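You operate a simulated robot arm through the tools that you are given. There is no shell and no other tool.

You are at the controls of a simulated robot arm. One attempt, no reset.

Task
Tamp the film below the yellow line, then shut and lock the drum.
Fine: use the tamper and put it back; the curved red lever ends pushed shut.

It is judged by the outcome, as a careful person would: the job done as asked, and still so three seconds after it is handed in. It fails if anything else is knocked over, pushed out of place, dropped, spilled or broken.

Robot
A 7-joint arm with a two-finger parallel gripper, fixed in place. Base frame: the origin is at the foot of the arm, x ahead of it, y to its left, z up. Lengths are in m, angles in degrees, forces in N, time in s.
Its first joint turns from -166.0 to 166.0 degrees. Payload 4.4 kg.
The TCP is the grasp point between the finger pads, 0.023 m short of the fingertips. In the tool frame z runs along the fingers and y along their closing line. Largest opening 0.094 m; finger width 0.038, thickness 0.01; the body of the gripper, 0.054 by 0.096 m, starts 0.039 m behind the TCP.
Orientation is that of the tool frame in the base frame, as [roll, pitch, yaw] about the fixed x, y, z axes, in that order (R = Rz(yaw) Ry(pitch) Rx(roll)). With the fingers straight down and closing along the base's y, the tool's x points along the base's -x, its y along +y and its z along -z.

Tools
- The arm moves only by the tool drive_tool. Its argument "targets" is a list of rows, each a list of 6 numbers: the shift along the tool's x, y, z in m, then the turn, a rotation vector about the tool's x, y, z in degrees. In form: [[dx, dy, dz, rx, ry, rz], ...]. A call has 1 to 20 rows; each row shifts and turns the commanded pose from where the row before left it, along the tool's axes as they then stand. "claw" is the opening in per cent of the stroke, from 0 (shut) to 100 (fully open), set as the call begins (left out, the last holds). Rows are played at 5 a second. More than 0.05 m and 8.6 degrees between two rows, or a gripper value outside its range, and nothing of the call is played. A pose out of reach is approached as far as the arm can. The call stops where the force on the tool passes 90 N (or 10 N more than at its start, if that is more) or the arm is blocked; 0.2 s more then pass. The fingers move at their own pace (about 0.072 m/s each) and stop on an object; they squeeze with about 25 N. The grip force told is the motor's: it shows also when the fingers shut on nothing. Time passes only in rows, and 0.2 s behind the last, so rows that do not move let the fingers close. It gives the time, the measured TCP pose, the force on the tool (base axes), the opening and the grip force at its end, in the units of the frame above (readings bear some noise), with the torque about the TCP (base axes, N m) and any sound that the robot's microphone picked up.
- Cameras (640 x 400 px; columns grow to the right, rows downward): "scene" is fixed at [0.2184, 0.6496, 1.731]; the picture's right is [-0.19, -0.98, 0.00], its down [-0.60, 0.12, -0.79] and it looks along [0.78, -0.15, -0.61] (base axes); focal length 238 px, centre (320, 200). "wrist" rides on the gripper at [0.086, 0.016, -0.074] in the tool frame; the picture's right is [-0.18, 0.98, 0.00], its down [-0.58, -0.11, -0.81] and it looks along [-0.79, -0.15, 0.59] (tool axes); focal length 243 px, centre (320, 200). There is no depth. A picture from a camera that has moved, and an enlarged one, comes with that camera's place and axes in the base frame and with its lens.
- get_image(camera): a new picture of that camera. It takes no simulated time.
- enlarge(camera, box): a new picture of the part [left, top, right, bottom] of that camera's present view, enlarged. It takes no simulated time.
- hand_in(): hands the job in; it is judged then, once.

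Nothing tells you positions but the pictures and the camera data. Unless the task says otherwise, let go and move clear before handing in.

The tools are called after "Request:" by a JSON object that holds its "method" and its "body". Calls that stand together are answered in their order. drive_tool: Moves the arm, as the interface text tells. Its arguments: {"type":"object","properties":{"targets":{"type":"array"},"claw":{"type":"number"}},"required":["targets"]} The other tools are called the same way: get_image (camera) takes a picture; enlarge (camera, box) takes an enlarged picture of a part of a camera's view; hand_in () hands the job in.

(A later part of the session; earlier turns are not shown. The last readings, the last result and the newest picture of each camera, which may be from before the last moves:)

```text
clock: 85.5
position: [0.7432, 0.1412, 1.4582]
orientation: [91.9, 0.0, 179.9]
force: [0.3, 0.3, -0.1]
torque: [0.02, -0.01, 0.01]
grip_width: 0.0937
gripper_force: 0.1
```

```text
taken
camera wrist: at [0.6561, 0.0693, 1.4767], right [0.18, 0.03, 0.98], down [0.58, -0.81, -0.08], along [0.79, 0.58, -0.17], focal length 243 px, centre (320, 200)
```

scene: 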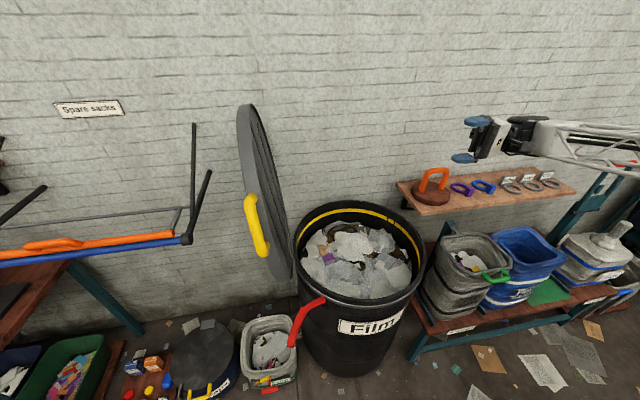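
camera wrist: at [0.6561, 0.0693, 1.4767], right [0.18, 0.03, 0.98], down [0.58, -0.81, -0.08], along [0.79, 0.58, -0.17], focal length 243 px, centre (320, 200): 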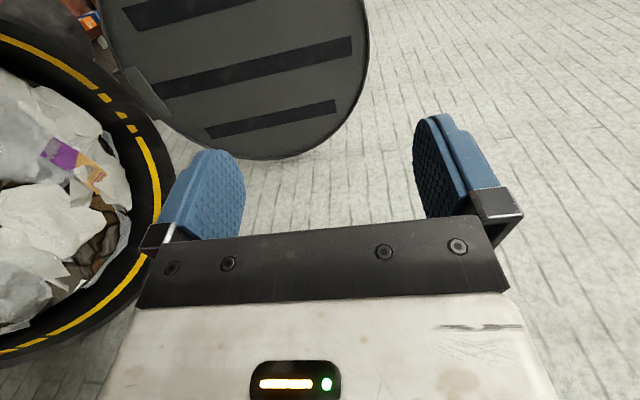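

The tool can swing a full 88° sideways, so it can follow the lid all the way down while holding the handle. I'll return it upright, go round in front of the lid at height, and pitch forward 30° toward the handle bar.

Request:
{"method": "drive_tool", "body": {"targets": [[0, 0, 0, 8, 0, 0], [0, 0, 0, 8, 0, 0], [0, 0, 0, 8, 0, 0], [0, 0, 0, 8, 0, 0], [0, 0, 0, 8, 0, 0], [0, 0, 0, 8, 0, 0], [0, 0, 0, 8, 0, 0], [0, 0, 0, 8, 0, 0], [0, 0, 0, 8, 0, 0], [0, 0, 0, 8, 0, 0], [0, 0, 0, 8, 0, 0], [0, 0, 0, 0, 0, 0]]}}

Request:
{"method": "drive_tool", "body": {"targets": [[0.0304, 0.0325, -0.0113, 0, 0, 0], [0.0304, 0.0325, -0.0113, 0, 0, 0], [0.0304, 0.0325, -0.0113, 0, 0, 0], [0.0304, 0.0325, -0.0113, 0, 0, 0], [0.0304, 0.0325, -0.0113, 0, 0, 0], [0.0304, 0.0325, -0.0113, 0, 0, 0], [0.0304, 0.0325, -0.0113, 0, 0, 0], [0.0304, 0.0325, -0.0113, 0, 0, 0], [0, 0.04, 0, 0, 0, 0], [0, 0.04, 0, 0, 0, 0], [0, 0.04, 0, 0, 0, 0], [0, 0.04, 0, 0, 0, 0], [0, 0.04, 0, 0, 0, 0], [0, 0.04, 0, 0, 0, 0], [0, 0.04, 0, 0, 0, 0], [0, 0.037, 0, 0, 0, 0], [0, 0, 0, 0, 0, 0]]}}

Request:
{"method": "drive_tool", "body": {"targets": [[0, 0, 0, 0, -7.5, 0], [0, 0, 0, 0, -7.5, 0], [0, 0, 0, 0, -7.5, 0], [0, 0, 0, 0, -7.5, 0], [0, 0, 0, 0, 0, 0]]}}

Request:
{"method": "get_image", "body": {"camera": "wrist"}}

Request:
{"method": "get_image", "body": {"camera": "scene"}}

```text
clock: 88.1
position: [0.7425, 0.1431, 1.4587]
orientation: [-179.9, 0.1, 179.9]
force: [-0.2, 0.6, 0.0]
torque: [0.06, 0.02, -0.01]
grip_width: 0.0939
gripper_force: 0.0
```

```text
clock: 91.7
position: [0.5033, 0.7213, 1.5497]
orientation: [-180.0, 0.0, 179.9]
force: [-0.1, -0.2, -0.1]
torque: [-0.02, 0.01, 0.01]
grip_width: 0.0941
gripper_force: 0.1
```

```text
clock: 92.9
position: [0.5026, 0.7217, 1.547]
orientation: [-179.9, 30.0, 179.9]
force: [0.1, 0.6, 0.7]
torque: [-0.01, 0.01, -0.01]
grip_width: 0.094
gripper_force: 0.0
```

```text
taken
camera wrist: at [0.3889, 0.7386, 1.5678], right [0.16, 0.98, 0.09], down [0.1, -0.11, 0.99], along [0.98, -0.15, -0.12], focal length 243 px, centre (320, 200)
```

wrist: 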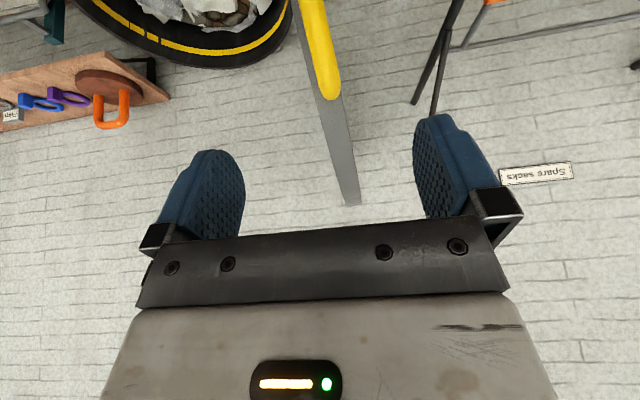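

```text
taken
```

scene: 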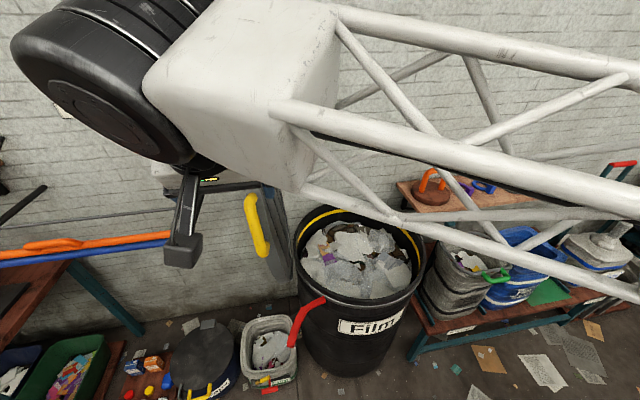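

The pitched pose is good, and the handle and lid edge are centred between the fingers in the wrist view. I'll enlarge to pin down the handle.

Request:
{"method": "enlarge", "body": {"camera": "wrist", "box": [260, 0, 400, 220]}}

Request:
{"method": "enlarge", "body": {"camera": "scene", "box": [160, 160, 320, 300]}}

```text
1.82 times, centred on (330, 110) of wrist
camera zoom: at [0.3889, 0.7386, 1.5678], right [0.16, 0.98, 0.09], down [0.1, -0.11, 0.99], along [0.98, -0.15, -0.12], focal length 441 px, centre (302, 364)
```

zoom: 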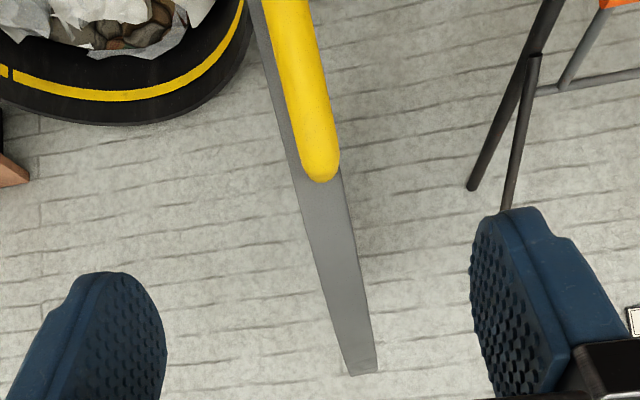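

```text
2.86 times, centred on (240, 230) of scene
camera zoom: at [0.2184, 0.6496, 1.731], right [-0.19, -0.98, 0.0], down [-0.6, 0.12, -0.79], along [0.78, -0.15, -0.61], focal length 681 px, centre (549, 114)
```

zoom: 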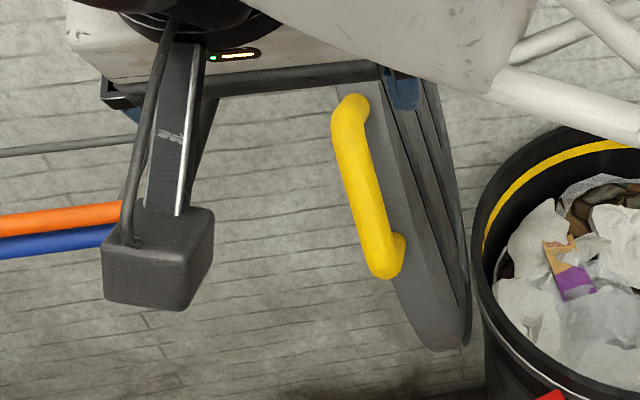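

The bar's ends are confirmed at about (0.650, 0.724, 1.417) and (0.588, 0.712, 1.309). I'll advance along the finger direction with open fingers, slightly leaned to match the lid, so the bar ends up between the fingers.

Request:
{"method": "drive_tool", "body": {"targets": [[-0.009, -0.004, 0, 5.2, 0, -3.0], [0, 0, 0.03, 0, 0, 0], [0, 0, 0.03, 0, 0, 0], [0, 0, 0.03, 0, 0, 0], [0, 0, 0.03, 0, 0, 0], [0, 0, 0, 0, 0, 0]]}}

Request:
{"method": "get_image", "body": {"camera": "wrist"}}

Request:
{"method": "enlarge", "body": {"camera": "scene", "box": [160, 130, 320, 300]}}

```text
clock: 94.3
position: [0.5704, 0.7044, 1.45]
orientation: [-173.0, 29.8, -176.8]
force: [0.1, 0.5, -0.6]
torque: [-0.03, -0.01, 0.05]
grip_width: 0.0941
gripper_force: 0.1
```

```text
taken
camera wrist: at [0.4578, 0.7246, 1.4688], right [0.16, 0.99, -0.01], down [0.1, 0.0, 0.99], along [0.98, -0.16, -0.1], focal length 243 px, centre (320, 200)
```

wrist: 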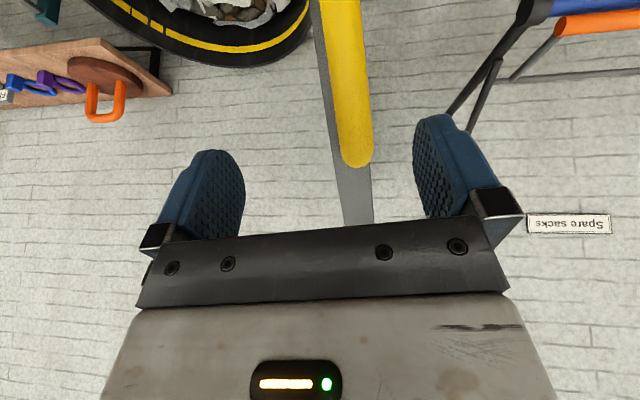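

```text
2.35 times, centred on (240, 215) of scene
camera zoom: at [0.2184, 0.6496, 1.731], right [-0.19, -0.98, 0.0], down [-0.6, 0.12, -0.79], along [0.78, -0.15, -0.61], focal length 561 px, centre (508, 165)
```

zoom: 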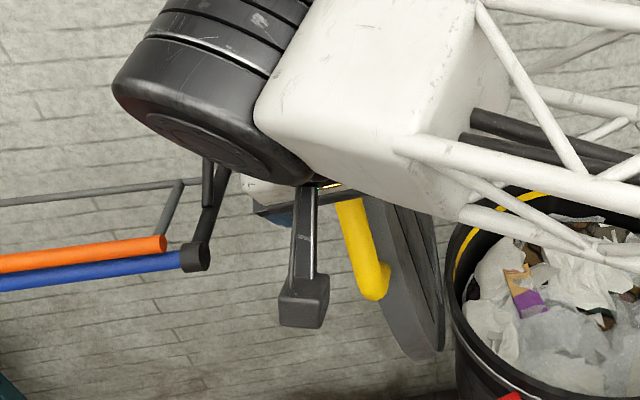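

The lean shifted my line slightly in y, and the handle is about 2.3 cm to the +y side of the finger centre. I'll correct sideways, then advance most of the way and check.

Request:
{"method": "drive_tool", "body": {"targets": [[0, 0.012, 0, 0, 0, 0], [0, 0.0115, 0, 0, 0, 0], [0, 0, 0.02, 0, 0, 0], [0, 0, 0.02, 0, 0, 0], [0, 0, 0, 0, 0, 0]]}}

Request:
{"method": "get_image", "body": {"camera": "wrist"}}

Request:
{"method": "enlarge", "body": {"camera": "scene", "box": [180, 150, 340, 320]}}

```text
clock: 95.5
position: [0.5883, 0.7241, 1.4131]
orientation: [-173.1, 29.9, -176.7]
force: [0.3, 0.4, 0.7]
torque: [0.02, -0.03, 0.01]
grip_width: 0.0942
gripper_force: 0.1
```

```text
taken
camera wrist: at [0.4762, 0.7445, 1.4315], right [0.16, 0.99, -0.01], down [0.1, -0.01, 0.99], along [0.98, -0.16, -0.1], focal length 243 px, centre (320, 200)
```

wrist: 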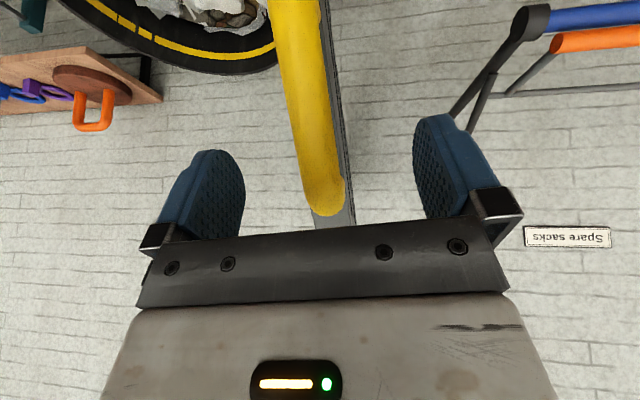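

```text
2.35 times, centred on (260, 235) of scene
camera zoom: at [0.2184, 0.6496, 1.731], right [-0.19, -0.98, 0.0], down [-0.6, 0.12, -0.79], along [0.78, -0.15, -0.61], focal length 561 px, centre (461, 118)
```

zoom: 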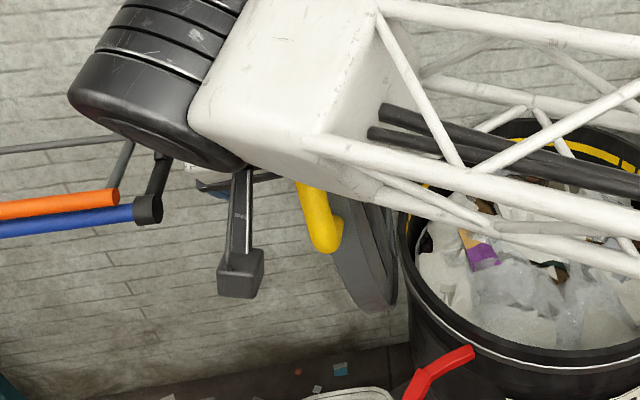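

The handle is centred between the open fingers. I'll advance the last 4.5 cm so the bar sits between the pads.

Request:
{"method": "drive_tool", "body": {"targets": [[0, 0, 0.015, 0, 0, 0], [0, 0, 0.015, 0, 0, 0], [0, 0, 0.015, 0, 0, 0], [0, 0, 0, 0, 0, 0]]}}

Request:
{"method": "get_image", "body": {"camera": "wrist"}}

Request:
{"method": "enlarge", "body": {"camera": "scene", "box": [180, 150, 340, 320]}}

```text
clock: 96.5
position: [0.6097, 0.7216, 1.3738]
orientation: [-173.1, 29.8, -176.8]
force: [0.5, -0.4, -0.3]
torque: [0.04, -0.01, -0.01]
grip_width: 0.0942
gripper_force: 0.0
```

```text
taken
camera wrist: at [0.4983, 0.7412, 1.3937], right [0.16, 0.99, -0.01], down [0.1, -0.01, 0.99], along [0.98, -0.16, -0.1], focal length 243 px, centre (320, 200)
```

wrist: 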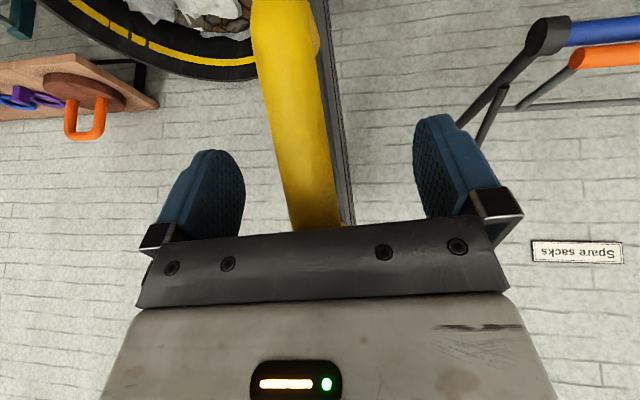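

```text
2.35 times, centred on (260, 235) of scene
camera zoom: at [0.2184, 0.6496, 1.731], right [-0.19, -0.98, 0.0], down [-0.6, 0.12, -0.79], along [0.78, -0.15, -0.61], focal length 561 px, centre (461, 118)
```

zoom: 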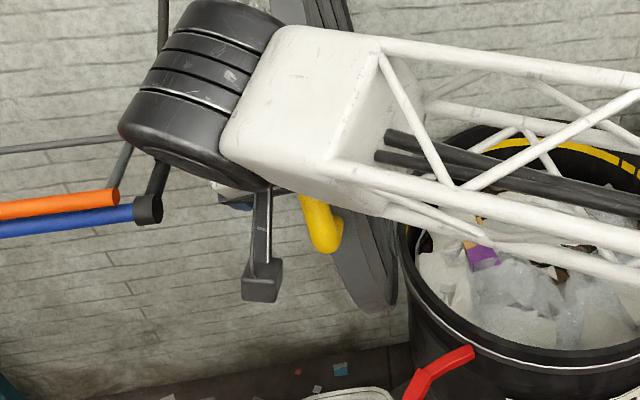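

The bar lies between the finger pads with no contact force. I'll close the gripper on it.

Request:
{"method": "drive_tool", "body": {"targets": [[0, 0, 0, 0, 0, 0], [0, 0, 0, 0, 0, 0], [0, 0, 0, 0, 0, 0], [0, 0, 0, 0, 0, 0], [0, 0, 0, 0, 0, 0]], "claw": 0}}

Request:
{"method": "get_image", "body": {"camera": "wrist"}}

```text
clock: 97.7
position: [0.6112, 0.7206, 1.3753]
orientation: [-173.1, 29.9, -176.8]
force: [-7.9, -50.8, -5.7]
torque: [-0.62, 0.46, 0.37]
grip_width: 0.0312
gripper_force: 25.2
```

```text
taken
camera wrist: at [0.4985, 0.7402, 1.3939], right [0.16, 0.99, -0.01], down [0.1, -0.01, 0.99], along [0.98, -0.16, -0.1], focal length 243 px, centre (320, 200)
```

wrist: 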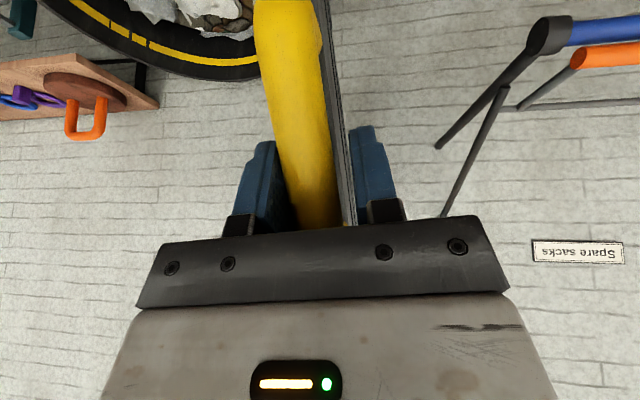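

The bar is caught, but it is 3 mm off-centre and the lid is being pressed against its back stop at 50 N. I'll ease the tool 4 mm toward -y so it centres on the bar.

Request:
{"method": "drive_tool", "body": {"targets": [[0, -0.002, 0, 0, 0, 0], [0, -0.002, 0, 0, 0, 0], [0, 0, 0, 0, 0, 0], [0, 0, 0, 0, 0, 0]]}}

Request:
{"method": "get_image", "body": {"camera": "wrist"}}

```text
clock: 98.7
position: [0.6113, 0.7166, 1.3761]
orientation: [-173.1, 29.9, -176.6]
force: [18.4, -20.9, -1.0]
torque: [-1.6, -0.79, 1.17]
grip_width: 0.0242
gripper_force: 44.9
```

```text
taken
camera wrist: at [0.4984, 0.7366, 1.3943], right [0.16, 0.99, -0.01], down [0.1, -0.01, 1.0], along [0.98, -0.16, -0.1], focal length 243 px, centre (320, 200)
```

wrist: 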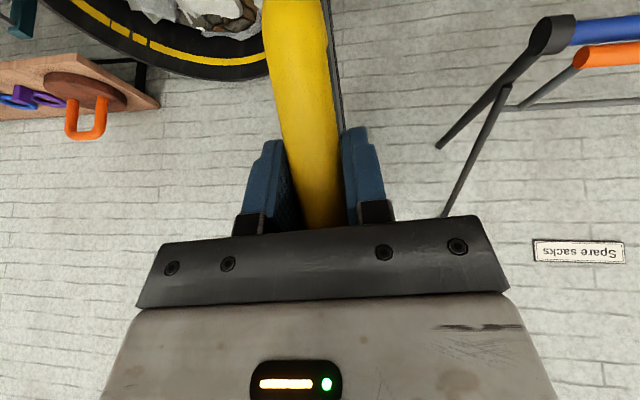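

The bar is now gripped squarely at 0.024 m. I'll begin swinging the lid along its hinge arc (axis near y 0.655, z 0.915), starting with a cautious 9°.

Request:
{"method": "drive_tool", "body": {"targets": [[0.0001, -0.0122, 0.00015, -1.3, 0, 0.75], [0.0001, -0.0122, 0.00015, -1.3, 0, 0.75], [0.0001, -0.0122, 0.00015, -1.3, 0, 0.75], [0.0001, -0.0122, 0.00015, -1.3, 0, 0.75], [0.0001, -0.0122, 0.00015, -1.3, 0, 0.75], [0.0001, -0.0122, 0.00015, -1.3, 0, 0.75], [0, 0, 0, 0, 0, 0]]}}

Request:
{"method": "get_image", "body": {"camera": "scene"}}

Request:
{"method": "get_image", "body": {"camera": "wrist"}}

```text
clock: 100.3
position: [0.6105, 0.6426, 1.3792]
orientation: [176.4, 30.0, 178.2]
force: [-0.4, -5.4, 40.1]
torque: [-1.84, 0.02, 0.82]
grip_width: 0.0243
gripper_force: 44.6
```

```text
taken
```

scene: 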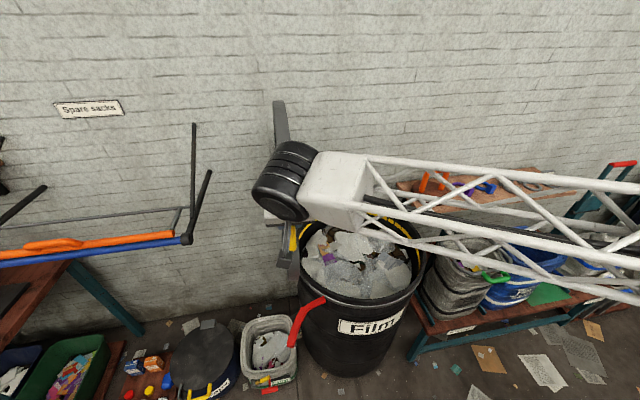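

```text
taken
camera wrist: at [0.4976, 0.6593, 1.3994], right [0.16, 0.98, 0.15], down [0.1, -0.16, 0.98], along [0.98, -0.14, -0.12], focal length 243 px, centre (320, 200)
```

wrist: 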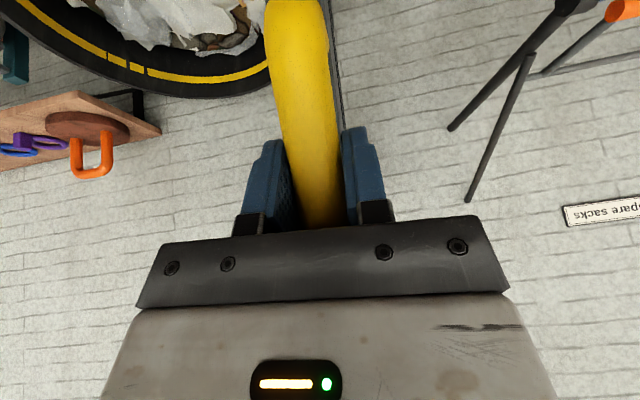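

The lid follows, now about at vertical. The 40 N upward reaction shows my arc is slightly too low, so the hinge must be nearer y 0.638, z 0.905. I'll loosen the fingers to a loose cage around the bar and correct the path.

Request:
{"method": "drive_tool", "body": {"targets": [[-0.002, 0, -0.0035, 0, 0, 0], [0, 0, 0, 0, 0, 0], [0, 0, 0, 0, 0, 0]], "claw": 34}}

Request:
{"method": "get_image", "body": {"camera": "wrist"}}

```text
clock: 101.1
position: [0.6109, 0.6427, 1.3798]
orientation: [176.6, 30.0, 178.1]
force: [-1.3, 0.0, 0.3]
torque: [0.01, -0.06, 0.02]
grip_width: 0.0319
gripper_force: 0.0
```

```text
taken
camera wrist: at [0.4987, 0.6593, 1.4018], right [0.16, 0.98, 0.14], down [0.1, -0.16, 0.98], along [0.98, -0.14, -0.12], focal length 243 px, centre (320, 200)
```

wrist: 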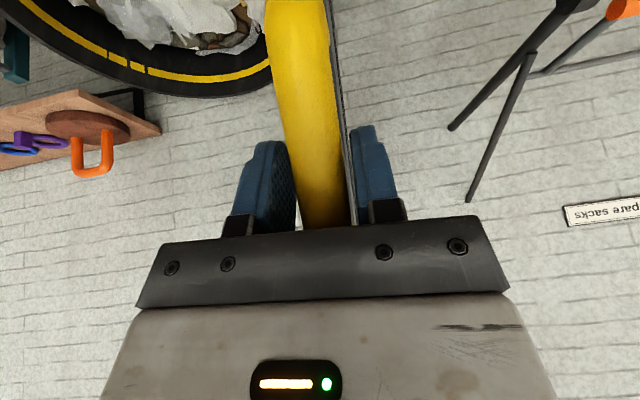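

The force is nil with the bar loosely caged and the lid balanced near vertical. I'll carry on along the corrected arc for 20°.

Request:
{"method": "drive_tool", "body": {"targets": [[-0.0003, -0.01664, -0.0005, -1.73, 0, 1.0], [-0.0003, -0.01664, -0.0005, -1.73, 0, 1.0], [-0.0003, -0.01664, -0.0005, -1.73, 0, 1.0], [-0.0003, -0.01664, -0.0005, -1.73, 0, 1.0], [-0.0003, -0.01664, -0.0005, -1.73, 0, 1.0], [-0.0003, -0.01664, -0.0005, -1.73, 0, 1.0], [-0.0003, -0.01664, -0.0005, -1.73, 0, 1.0], [-0.0003, -0.01664, -0.0005, -1.73, 0, 1.0], [-0.0003, -0.01664, -0.0005, -1.73, 0, 1.0], [-0.0003, -0.01664, -0.0005, -1.73, 0, 1.0], [0, 0, 0, 0, 0, 0]]}}

Request:
{"method": "get_image", "body": {"camera": "wrist"}}

Request:
{"method": "get_image", "body": {"camera": "scene"}}

```text
clock: 103.5
position: [0.6084, 0.4767, 1.3527]
orientation: [153.9, 27.4, 167.2]
force: [-0.6, -2.7, -1.6]
torque: [0.06, 0.01, -0.07]
grip_width: 0.0331
gripper_force: 0.7
```

```text
taken
camera wrist: at [0.4967, 0.4868, 1.3785], right [0.16, 0.87, 0.47], down [0.1, -0.49, 0.87], along [0.98, -0.09, -0.16], focal length 243 px, centre (320, 200)
```

wrist: 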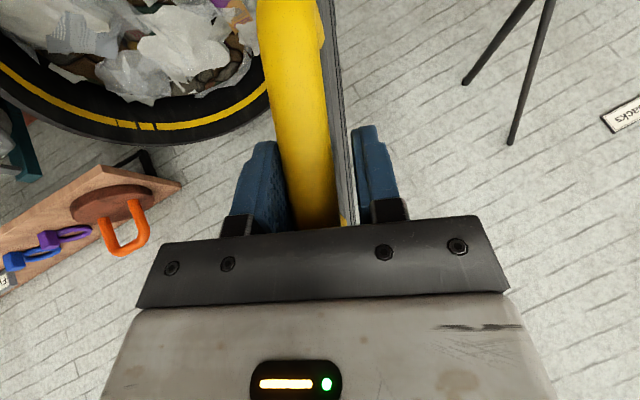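

```text
taken
```

scene: 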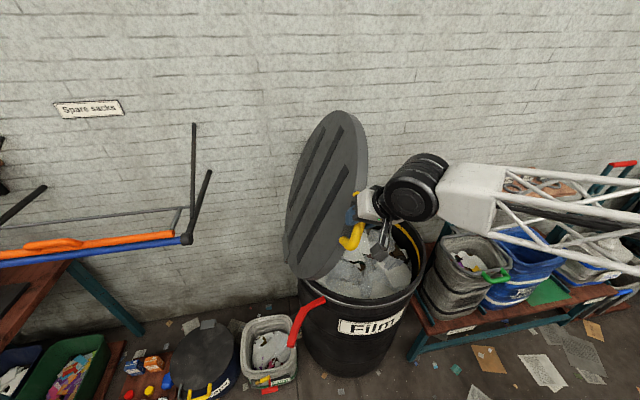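

The lid now leans about 20° past vertical, resting lightly in the cage, with almost no force. I'll continue another 24°.

Request:
{"method": "drive_tool", "body": {"targets": [[-0.0002, -0.01664, -0.0004, -1.73, 0, 1.0], [-0.0002, -0.01664, -0.0004, -1.73, 0, 1.0], [-0.0002, -0.01664, -0.0004, -1.73, 0, 1.0], [-0.0002, -0.01664, -0.0004, -1.73, 0, 1.0], [-0.0002, -0.01664, -0.0004, -1.73, 0, 1.0], [-0.0002, -0.01664, -0.0004, -1.73, 0, 1.0], [-0.0002, -0.01664, -0.0004, -1.73, 0, 1.0], [-0.0002, -0.01664, -0.0004, -1.73, 0, 1.0], [-0.0002, -0.01664, -0.0004, -1.73, 0, 1.0], [-0.0002, -0.01664, -0.0004, -1.73, 0, 1.0], [-0.0002, -0.01664, -0.0004, -1.73, 0, 1.0], [-0.0002, -0.01664, -0.0004, -1.73, 0, 1.0], [0, 0, 0, 0, 0, 0]]}}

Request:
{"method": "get_image", "body": {"camera": "wrist"}}

Request:
{"method": "get_image", "body": {"camera": "scene"}}

```text
clock: 106.3
position: [0.6103, 0.3136, 1.248]
orientation: [129.0, 20.0, 157.0]
force: [-2.0, -2.6, -5.5]
torque: [0.15, 0.07, -0.04]
grip_width: 0.0345
gripper_force: 2.8
```

```text
taken
camera wrist: at [0.4974, 0.311, 1.2722], right [0.16, 0.6, 0.78], down [0.1, -0.8, 0.6], along [0.98, -0.02, -0.19], focal length 243 px, centre (320, 200)
```

wrist: 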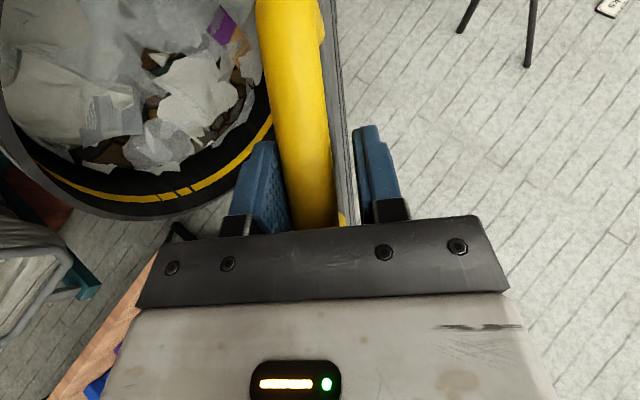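

```text
taken
```

scene: 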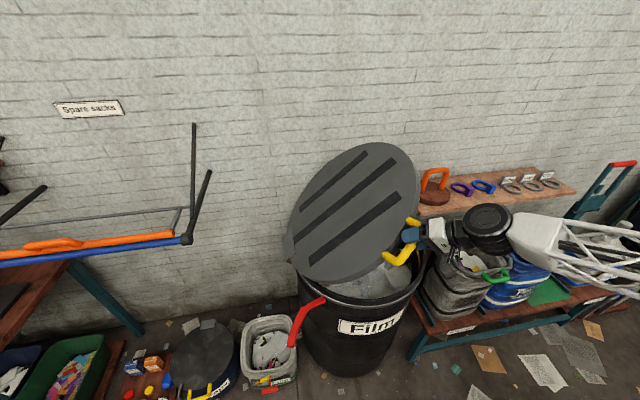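

The lid is at about 45° and load on the tool is only about 6 N. I'll continue another 24° at the same pace.

Request:
{"method": "drive_tool", "body": {"targets": [[-0.0003, -0.01664, -0.0006, -1.73, 0, 1.0], [-0.0003, -0.01664, -0.0006, -1.73, 0, 1.0], [-0.0003, -0.01664, -0.0006, -1.73, 0, 1.0], [-0.0003, -0.01664, -0.0006, -1.73, 0, 1.0], [-0.0003, -0.01664, -0.0006, -1.73, 0, 1.0], [-0.0003, -0.01664, -0.0006, -1.73, 0, 1.0], [-0.0003, -0.01664, -0.0006, -1.73, 0, 1.0], [-0.0003, -0.01664, -0.0006, -1.73, 0, 1.0], [-0.0003, -0.01664, -0.0006, -1.73, 0, 1.0], [-0.0003, -0.01664, -0.0006, -1.73, 0, 1.0], [-0.0003, -0.01664, -0.0006, -1.73, 0, 1.0], [-0.0003, -0.01664, -0.0006, -1.73, 0, 1.0], [0, 0, 0, 0, 0, 0]]}}

Request:
{"method": "get_image", "body": {"camera": "wrist"}}

Request:
{"method": "get_image", "body": {"camera": "scene"}}

```text
clock: 109.1
position: [0.61, 0.2017, 1.0826]
orientation: [106.7, 9.4, 151.2]
force: [-3.5, 0.7, -8.5]
torque: [0.19, 0.09, -0.05]
grip_width: 0.0356
gripper_force: 4.2
```

```text
taken
camera wrist: at [0.4971, 0.1882, 1.1048], right [0.16, 0.23, 0.96], down [0.1, -0.97, 0.22], along [0.98, 0.06, -0.18], focal length 243 px, centre (320, 200)
```

wrist: 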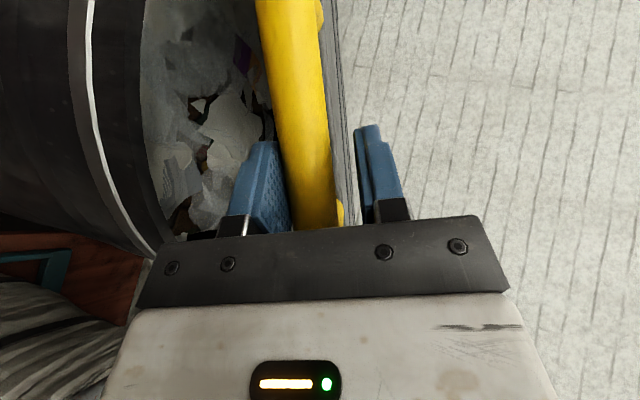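

```text
taken
```

scene: 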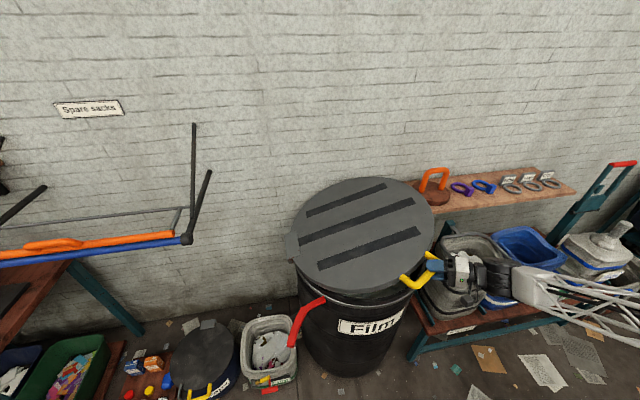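

The lid is about 22° from closed, still resting gently on the lower finger. I'll continue 14° more in smaller steps.

Request:
{"method": "drive_tool", "body": {"targets": [[-0.0003, -0.01664, -0.0006, -1.73, 0, 1.0], [-0.0003, -0.01664, -0.0006, -1.73, 0, 1.0], [-0.0003, -0.01664, -0.0006, -1.73, 0, 1.0], [-0.0003, -0.01664, -0.0006, -1.73, 0, 1.0], [-0.0003, -0.01664, -0.0006, -1.73, 0, 1.0], [-0.0003, -0.01664, -0.0006, -1.73, 0, 1.0], [0, 0, 0, 0, 0, 0]]}}

Request:
{"method": "get_image", "body": {"camera": "wrist"}}

Request:
{"method": "enlarge", "body": {"camera": "scene", "box": [270, 160, 510, 360]}}

```text
clock: 110.7
position: [0.6084, 0.1728, 0.9879]
orientation: [96.2, 3.5, 150.1]
force: [-3.8, 2.0, -8.9]
torque: [0.15, 0.19, -0.01]
grip_width: 0.0354
gripper_force: 3.6
```

```text
taken
camera wrist: at [0.495, 0.1553, 1.0059], right [0.16, 0.03, 0.99], down [0.1, -1.0, 0.01], along [0.98, 0.09, -0.16], focal length 243 px, centre (320, 200)
```

wrist: 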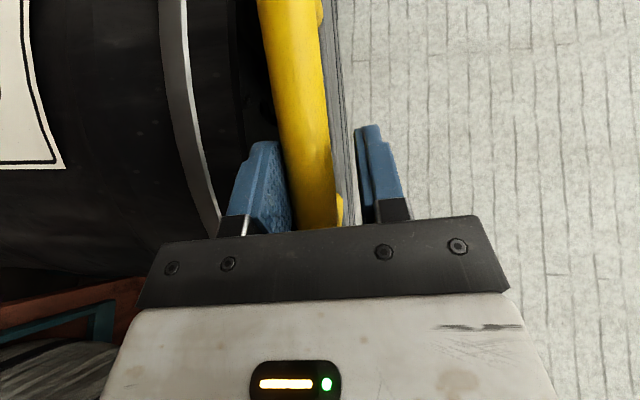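

```text
2.00 times, centred on (390, 260) of scene
camera zoom: at [0.2184, 0.6496, 1.731], right [-0.19, -0.98, 0.0], down [-0.6, 0.12, -0.79], along [0.78, -0.15, -0.61], focal length 477 px, centre (180, 80)
```

zoom: 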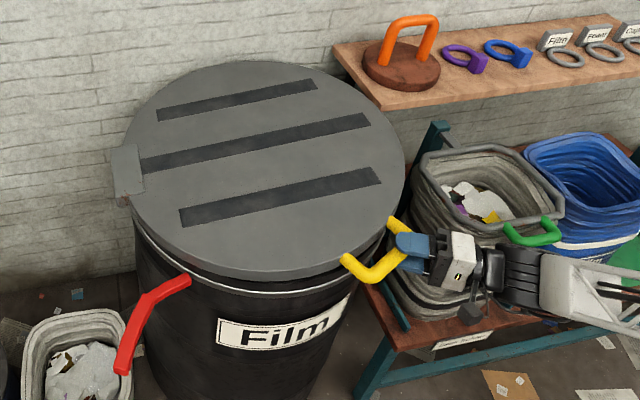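

The lid is about 10° from seated, and the gripper is clear of the sacks and the drum. I'll lower a further 6°.

Request:
{"method": "drive_tool", "body": {"targets": [[-0.0003, -0.01248, -0.0005, -1.3, 0, 0.75], [-0.0003, -0.01248, -0.0005, -1.3, 0, 0.75], [-0.0003, -0.01248, -0.0005, -1.3, 0, 0.75], [-0.0003, -0.01248, -0.0005, -1.3, 0, 0.75], [0, 0, 0, 0, 0, 0]]}}

Request:
{"method": "get_image", "body": {"camera": "wrist"}}

Request:
{"method": "enlarge", "body": {"camera": "scene", "box": [270, 160, 510, 360]}}

```text
clock: 111.9
position: [0.6086, 0.1667, 0.9396]
orientation: [90.8, 0.7, 149.7]
force: [0.2, 0.4, -0.4]
torque: [0.03, -0.01, 0.0]
grip_width: 0.032
gripper_force: 0.0
```

```text
taken
camera wrist: at [0.496, 0.1474, 0.9539], right [0.16, -0.07, 0.98], down [0.1, -0.99, -0.09], along [0.98, 0.11, -0.15], focal length 243 px, centre (320, 200)
```

wrist: 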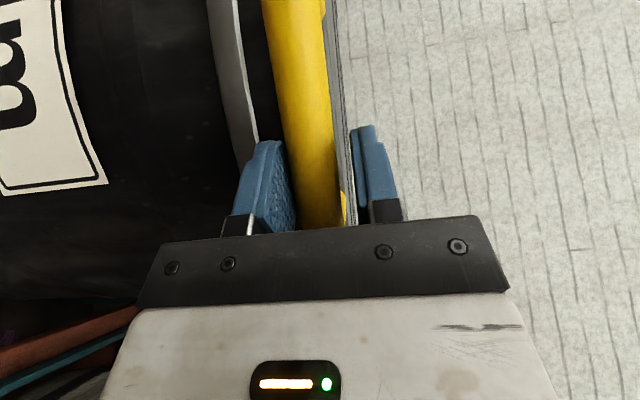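

```text
2.00 times, centred on (390, 260) of scene
camera zoom: at [0.2184, 0.6496, 1.731], right [-0.19, -0.98, 0.0], down [-0.6, 0.12, -0.79], along [0.78, -0.15, -0.61], focal length 477 px, centre (180, 80)
```

zoom: 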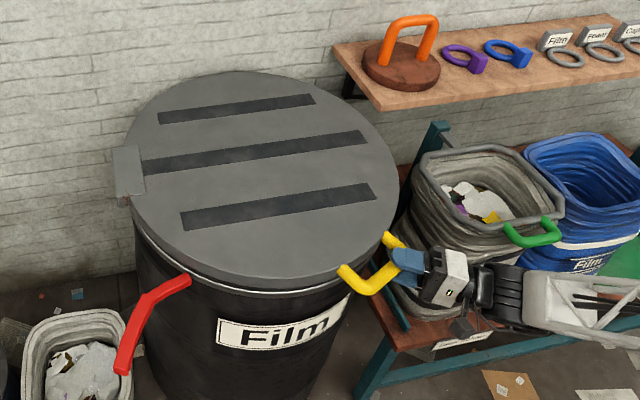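

The load has gone to zero and the lid looks seated flat on the drum. I'll open the fingers and back out along the finger direction.

Request:
{"method": "drive_tool", "body": {"targets": [[0, 0, 0, 0, 0, 0], [0, 0, 0, 0, 0, 0], [0, 0, 0, 0, 0, 0], [0, 0, 0, 0, 0, 0]], "claw": 80}}

Request:
{"method": "drive_tool", "body": {"targets": [[0, 0, -0.02, 0, 0, 0], [0, 0, -0.03, 0, 0, 0], [0, 0, -0.03, 0, 0, 0], [0, 0, -0.03, 0, 0, 0], [0, 0, -0.03, 0, 0, 0], [0, 0, 0, 0, 0, 0]]}}

Request:
{"method": "get_image", "body": {"camera": "wrist"}}

Request:
{"method": "get_image", "body": {"camera": "scene"}}

```text
clock: 112.9
position: [0.6092, 0.1678, 0.9369]
orientation: [90.9, 0.5, 149.9]
force: [-0.2, -0.3, -0.7]
torque: [0.01, 0.05, -0.01]
grip_width: 0.0751
gripper_force: 0.1
```

```text
clock: 114.3
position: [0.5389, 0.0448, 0.9405]
orientation: [90.9, 0.4, 150.0]
force: [0.1, 0.1, -0.2]
torque: [-0.02, -0.02, -0.02]
grip_width: 0.0753
gripper_force: 0.1
```

```text
taken
camera wrist: at [0.4267, 0.0261, 0.9561], right [0.16, -0.07, 0.98], down [0.1, -0.99, -0.09], along [0.98, 0.11, -0.15], focal length 243 px, centre (320, 200)
```

wrist: 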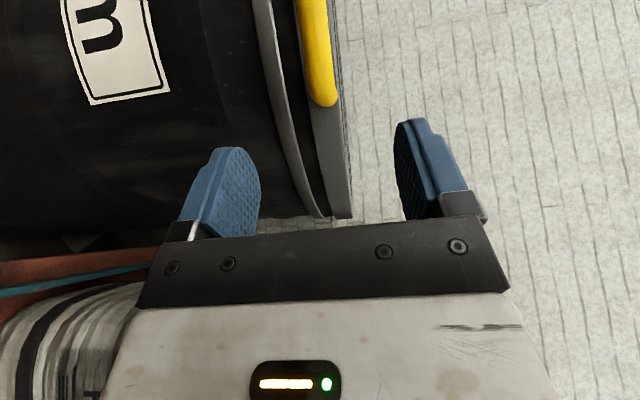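

```text
taken
```

scene: 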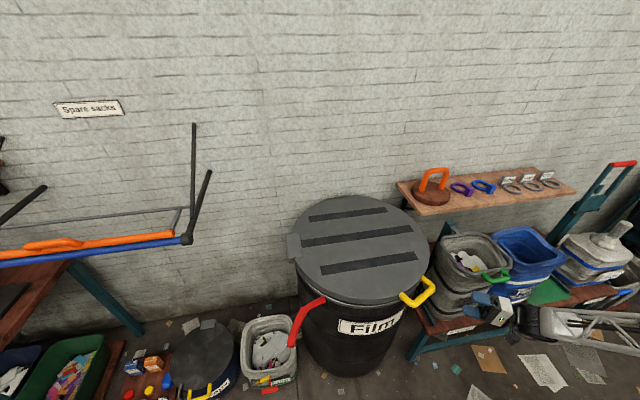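

The lid now rests on the drum with the gripper clear. I'll inspect the seam to be sure it is fully seated.

Request:
{"method": "enlarge", "body": {"camera": "wrist", "box": [230, 0, 390, 230]}}

Request:
{"method": "enlarge", "body": {"camera": "scene", "box": [270, 180, 450, 360]}}

```text
1.74 times, centred on (310, 115) of wrist
camera zoom: at [0.4267, 0.0261, 0.9561], right [0.16, -0.07, 0.98], down [0.1, -0.99, -0.09], along [0.98, 0.11, -0.15], focal length 422 px, centre (337, 348)
```

zoom: 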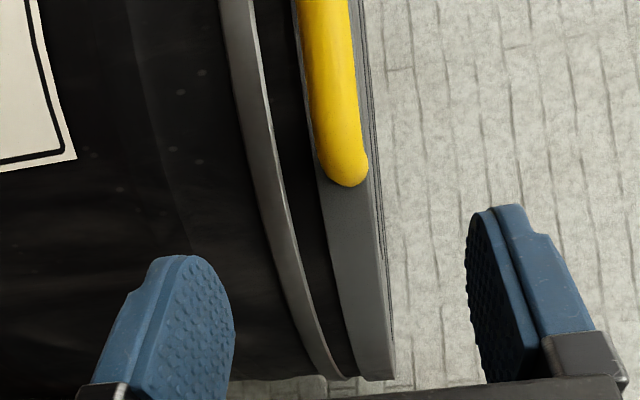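

```text
2.22 times, centred on (360, 270) of scene
camera zoom: at [0.2184, 0.6496, 1.731], right [-0.19, -0.98, 0.0], down [-0.6, 0.12, -0.79], along [0.78, -0.15, -0.61], focal length 530 px, centre (231, 44)
```

zoom: 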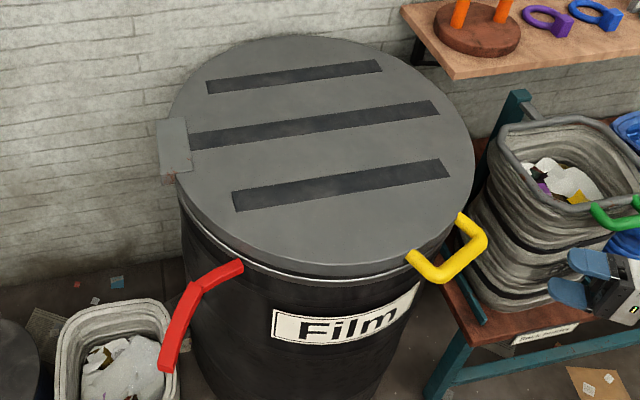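

The lid is evenly seated on the drum. Now for the red lever, I'll raise the tool, turn it back to pointing straight down, and get a better view of the lever.

Request:
{"method": "drive_tool", "body": {"targets": [[0, 0.04, 0, 0, 0, 0], [0, 0.04, 0, 0, 0, 0], [0, 0.04, 0, 0, 0, 0], [0, 0.04, 0, 0, 0, 0], [0, 0, 0, 6.75, 0, -3.9], [0, 0, 0, 6.75, 0, -3.9], [0, 0, 0, 6.75, 0, -3.9], [0, 0, 0, 6.75, 0, -3.9], [0, 0, 0, 6.75, 0, -3.9], [0, 0, 0, 6.75, 0, -3.9], [0, 0, 0, 6.75, 0, -3.9], [0, 0, 0, 6.75, 0, -3.9], [0, 0, 0, 6.75, 0, -3.9], [0, 0, 0, 6.75, 0, -3.9], [0, 0, 0, 6.75, 0, -3.9], [0, 0, 0, 3.4, 0, -1.9], [0, 0, 0, 0, 0, 0]]}}

Request:
{"method": "drive_tool", "body": {"targets": [[0, 0, 0, 0, 7.5, 0], [0, 0, 0, 0, 7.5, 0], [0, 0, 0, 0, 7.5, 0], [0, 0, 0, 0, 7.5, 0], [0, 0, 0, 0, 0, 0]]}}

Request:
{"method": "get_image", "body": {"camera": "scene"}}

Request:
{"method": "get_image", "body": {"camera": "wrist"}}

```text
clock: 117.9
position: [0.5388, 0.0484, 1.1006]
orientation: [-179.1, 30.1, -179.7]
force: [-0.4, 0.7, 0.6]
torque: [0.01, -0.02, 0.03]
grip_width: 0.0753
gripper_force: 0.0
```

```text
clock: 119.1
position: [0.5398, 0.0492, 1.1011]
orientation: [-179.3, 0.0, 179.8]
force: [0.0, -0.3, 0.5]
torque: [-0.03, -0.01, -0.02]
grip_width: 0.0751
gripper_force: 0.0
```

```text
taken
```

scene: 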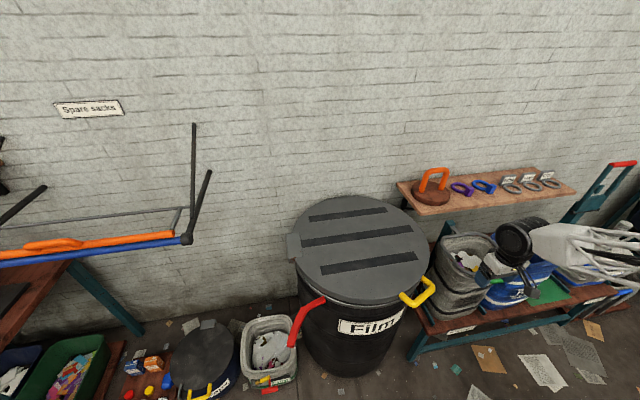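

```text
taken
camera wrist: at [0.4526, 0.0675, 1.1743], right [0.19, 0.98, -0.01], down [0.58, -0.1, 0.81], along [0.79, -0.16, -0.59], focal length 243 px, centre (320, 200)
```

wrist: 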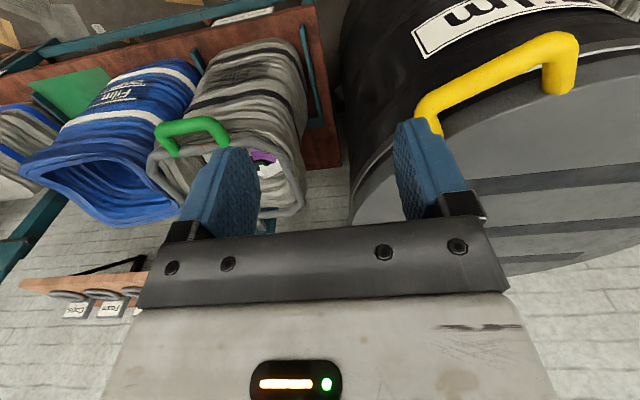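

The tool is straight down again. I'll move in front of the drum's left side to look at the lever.

Request:
{"method": "drive_tool", "body": {"targets": [[0.012, 0.037, -0.02, -0.7, 0, 0], [0.012, 0.037, -0.02, 0, 0, 0], [0.012, 0.037, -0.02, 0, 0, 0], [0.012, 0.037, -0.02, 0, 0, 0], [0.012, 0.037, -0.02, 0, 0, 0], [0.012, 0.037, -0.02, 0, 0, 0], [0.012, 0.037, -0.02, 0, 0, 0], [0.012, 0.037, -0.02, 0, 0, 0], [0.012, 0.037, -0.02, 0, 0, 0], [0.012, 0.037, -0.02, 0, 0, 0], [0, 0, 0, 0, 0, 0]], "claw": 0}}

Request:
{"method": "get_image", "body": {"camera": "wrist"}}

Request:
{"method": "enlarge", "body": {"camera": "wrist", "box": [300, 0, 500, 200]}}

Request:
{"method": "enlarge", "body": {"camera": "scene", "box": [260, 260, 380, 380]}}

```text
clock: 121.5
position: [0.4202, 0.4209, 1.2999]
orientation: [180.0, 0.1, 179.8]
force: [-0.2, -0.1, 0.2]
torque: [0.03, -0.01, 0.0]
grip_width: 0.0001
gripper_force: 24.3
```

```text
taken
camera wrist: at [0.3331, 0.4384, 1.3733], right [0.19, 0.98, 0.0], down [0.58, -0.11, 0.81], along [0.79, -0.15, -0.59], focal length 243 px, centre (320, 200)
```

wrist: 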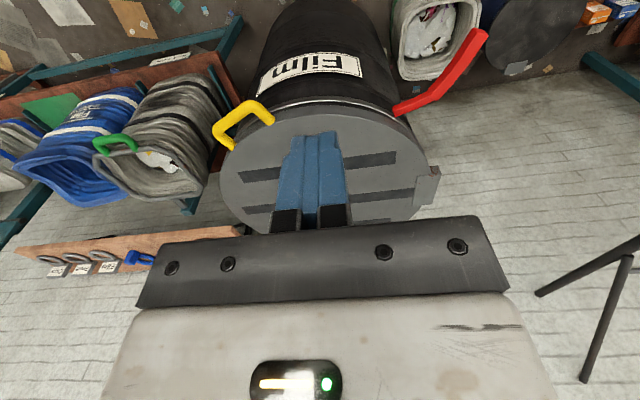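

```text
2.00 times, centred on (400, 100) of wrist
camera zoom: at [0.3331, 0.4384, 1.3733], right [0.19, 0.98, 0.0], down [0.58, -0.11, 0.81], along [0.79, -0.15, -0.59], focal length 485 px, centre (160, 400)
```

zoom: 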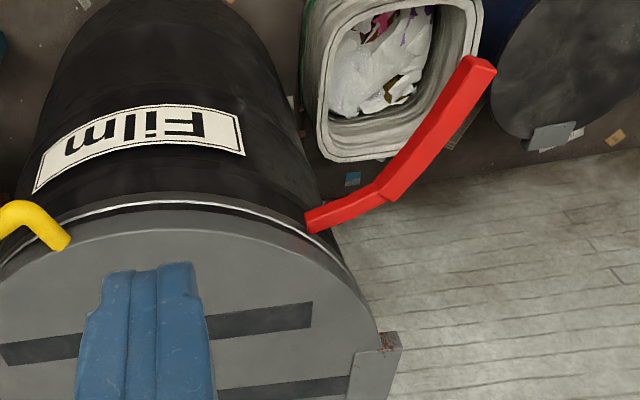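

```text
3.33 times, centred on (320, 320) of scene
camera zoom: at [0.2184, 0.6496, 1.731], right [-0.19, -0.98, 0.0], down [-0.6, 0.12, -0.79], along [0.78, -0.15, -0.61], focal length 795 px, centre (320, -200)
```

zoom: 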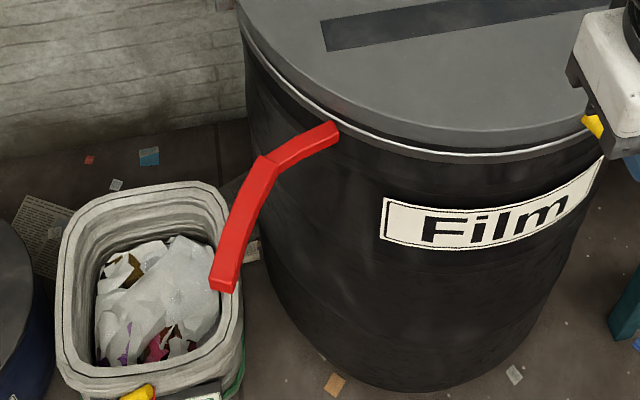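

Triangulating the lever from both cameras puts it horizontal at z ≈ 0.89. Its pivot is near (0.682, 0.543), its bend near (0.668, 0.624) and its tip near (0.550, 0.680). Its curve means it swings counter-clockwise toward the front of the drum. I'll close the fingers and move above the outer (+y) side of the tip.

Request:
{"method": "drive_tool", "body": {"targets": [[-0.0218, 0.0388, 0, 0, 0, 0], [-0.0218, 0.0388, 0, 0, 0, 0], [-0.0218, 0.0388, 0, 0, 0, 0], [-0.0218, 0.0388, 0, 0, 0, 0], [-0.0218, 0.0388, 0, 0, 0, 0], [-0.0218, 0.0388, 0, 0, 0, 0], [-0.0218, 0.0388, 0, 0, 0, 0], [-0.0218, 0.0388, 0, 0, 0, 0], [0, 0, 0.04, 0, 0, 0], [0, 0, 0.04, 0, 0, 0], [0, 0, 0.04, 0, 0, 0], [0, 0, 0.04, 0, 0, 0], [0, 0, 0.04, 0, 0, 0], [0, 0, 0, 0, 0, 0]], "claw": 0}}

Request:
{"method": "get_image", "body": {"camera": "wrist"}}

Request:
{"method": "enlarge", "body": {"camera": "scene", "box": [200, 220, 360, 380]}}

```text
clock: 124.5
position: [0.599, 0.7311, 1.099]
orientation: [-179.9, -0.1, 179.8]
force: [-0.2, 0.2, 0.5]
torque: [0.0, 0.02, 0.03]
grip_width: 0.0
gripper_force: 25.0
```

```text
taken
camera wrist: at [0.5111, 0.7491, 1.1731], right [0.19, 0.98, 0.0], down [0.58, -0.11, 0.81], along [0.79, -0.15, -0.59], focal length 243 px, centre (320, 200)
```

wrist: 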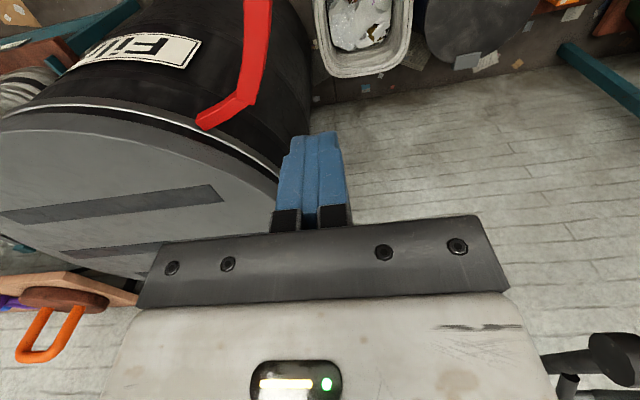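

```text
2.50 times, centred on (280, 300) of scene
camera zoom: at [0.2184, 0.6496, 1.731], right [-0.19, -0.98, 0.0], down [-0.6, 0.12, -0.79], along [0.78, -0.15, -0.61], focal length 596 px, centre (420, -50)
```

zoom: 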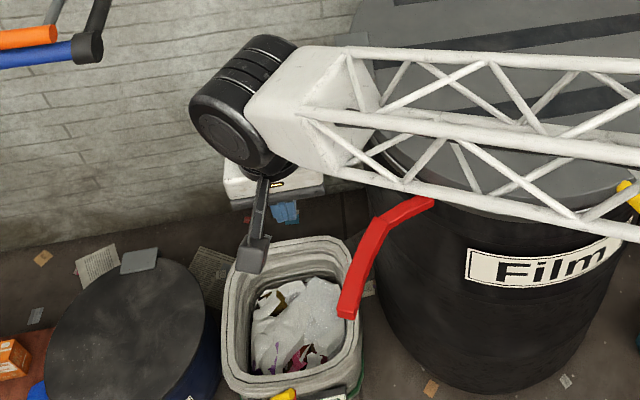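

The projected lever position checks out in this view, and the peg is clear on its outer side. I'll lower to lever height.

Request:
{"method": "drive_tool", "body": {"targets": [[0, 0, 0.04, 0, 0, 0], [0, 0, 0.04, 0, 0, 0], [0, 0, 0.04, 0, 0, 0], [0, 0, 0.04, 0, 0, 0], [0, 0, 0.04, 0, 0, 0], [0, 0, 0.003, 0, 0, 0], [0, 0, 0, 0, 0, 0]]}}

Request:
{"method": "get_image", "body": {"camera": "wrist"}}

Request:
{"method": "enlarge", "body": {"camera": "scene", "box": [220, 240, 360, 380]}}

```text
clock: 126.1
position: [0.596, 0.7292, 0.8955]
orientation: [179.9, 0.1, 179.7]
force: [-0.2, 0.4, 0.3]
torque: [0.02, -0.03, -0.03]
grip_width: 0.0
gripper_force: 25.0
```

```text
taken
camera wrist: at [0.5094, 0.7468, 0.9685], right [0.19, 0.98, 0.0], down [0.58, -0.11, 0.81], along [0.79, -0.15, -0.59], focal length 243 px, centre (320, 200)
```

wrist: 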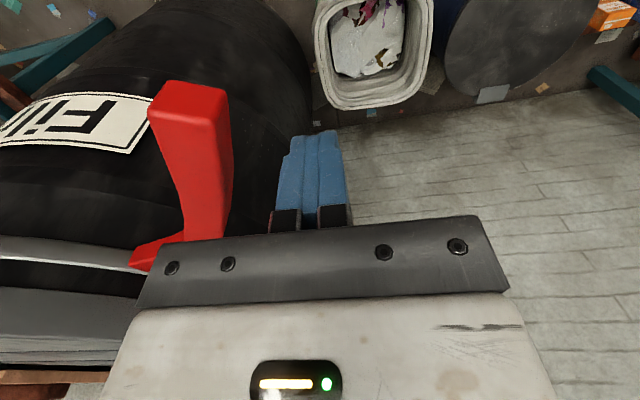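

```text
2.86 times, centred on (290, 310) of scene
camera zoom: at [0.2184, 0.6496, 1.731], right [-0.19, -0.98, 0.0], down [-0.6, 0.12, -0.79], along [0.78, -0.15, -0.61], focal length 681 px, centre (406, -114)
```

zoom: 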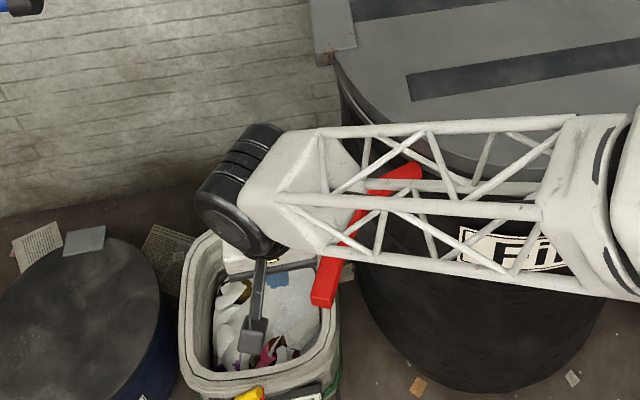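

The peg stands beside the lever with the tip between it and the drum. I'll drop 1 cm more to overlap the lever's full height, then push along its arc, starting with a short stretch.

Request:
{"method": "drive_tool", "body": {"targets": [[0, 0, 0.01, 0, 0, 0], [0.0075, -0.015, 0, 0, 0, 0], [0.0075, -0.015, 0, 0, 0, 0], [0.0158, -0.0115, 0, 0, 0, 0], [0.0144, -0.013, 0, 0, 0, 0], [0.013, -0.0145, 0, 0, 0, 0], [0, 0, 0, 0, 0, 0]]}}

Request:
{"method": "get_image", "body": {"camera": "wrist"}}

Request:
{"method": "enlarge", "body": {"camera": "scene", "box": [220, 240, 360, 380]}}

```text
clock: 127.7
position: [0.5364, 0.6613, 0.886]
orientation: [180.0, 0.2, 179.8]
force: [0.1, 0.9, 0.6]
torque: [-0.01, 0.0, -0.01]
grip_width: 0.0
gripper_force: 24.5
```

```text
taken
camera wrist: at [0.4492, 0.6794, 0.9595], right [0.19, 0.98, 0.0], down [0.58, -0.11, 0.81], along [0.79, -0.15, -0.59], focal length 243 px, centre (320, 200)
```

wrist: 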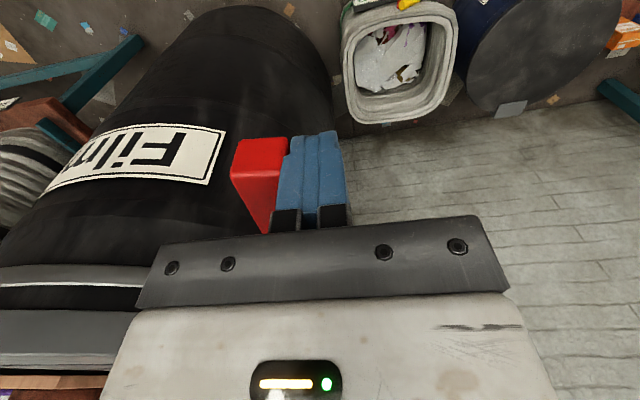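

```text
2.86 times, centred on (290, 310) of scene
camera zoom: at [0.2184, 0.6496, 1.731], right [-0.19, -0.98, 0.0], down [-0.6, 0.12, -0.79], along [0.78, -0.15, -0.61], focal length 681 px, centre (406, -114)
```

zoom: 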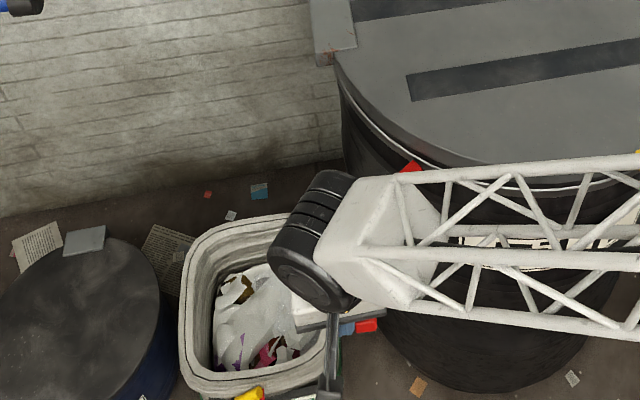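

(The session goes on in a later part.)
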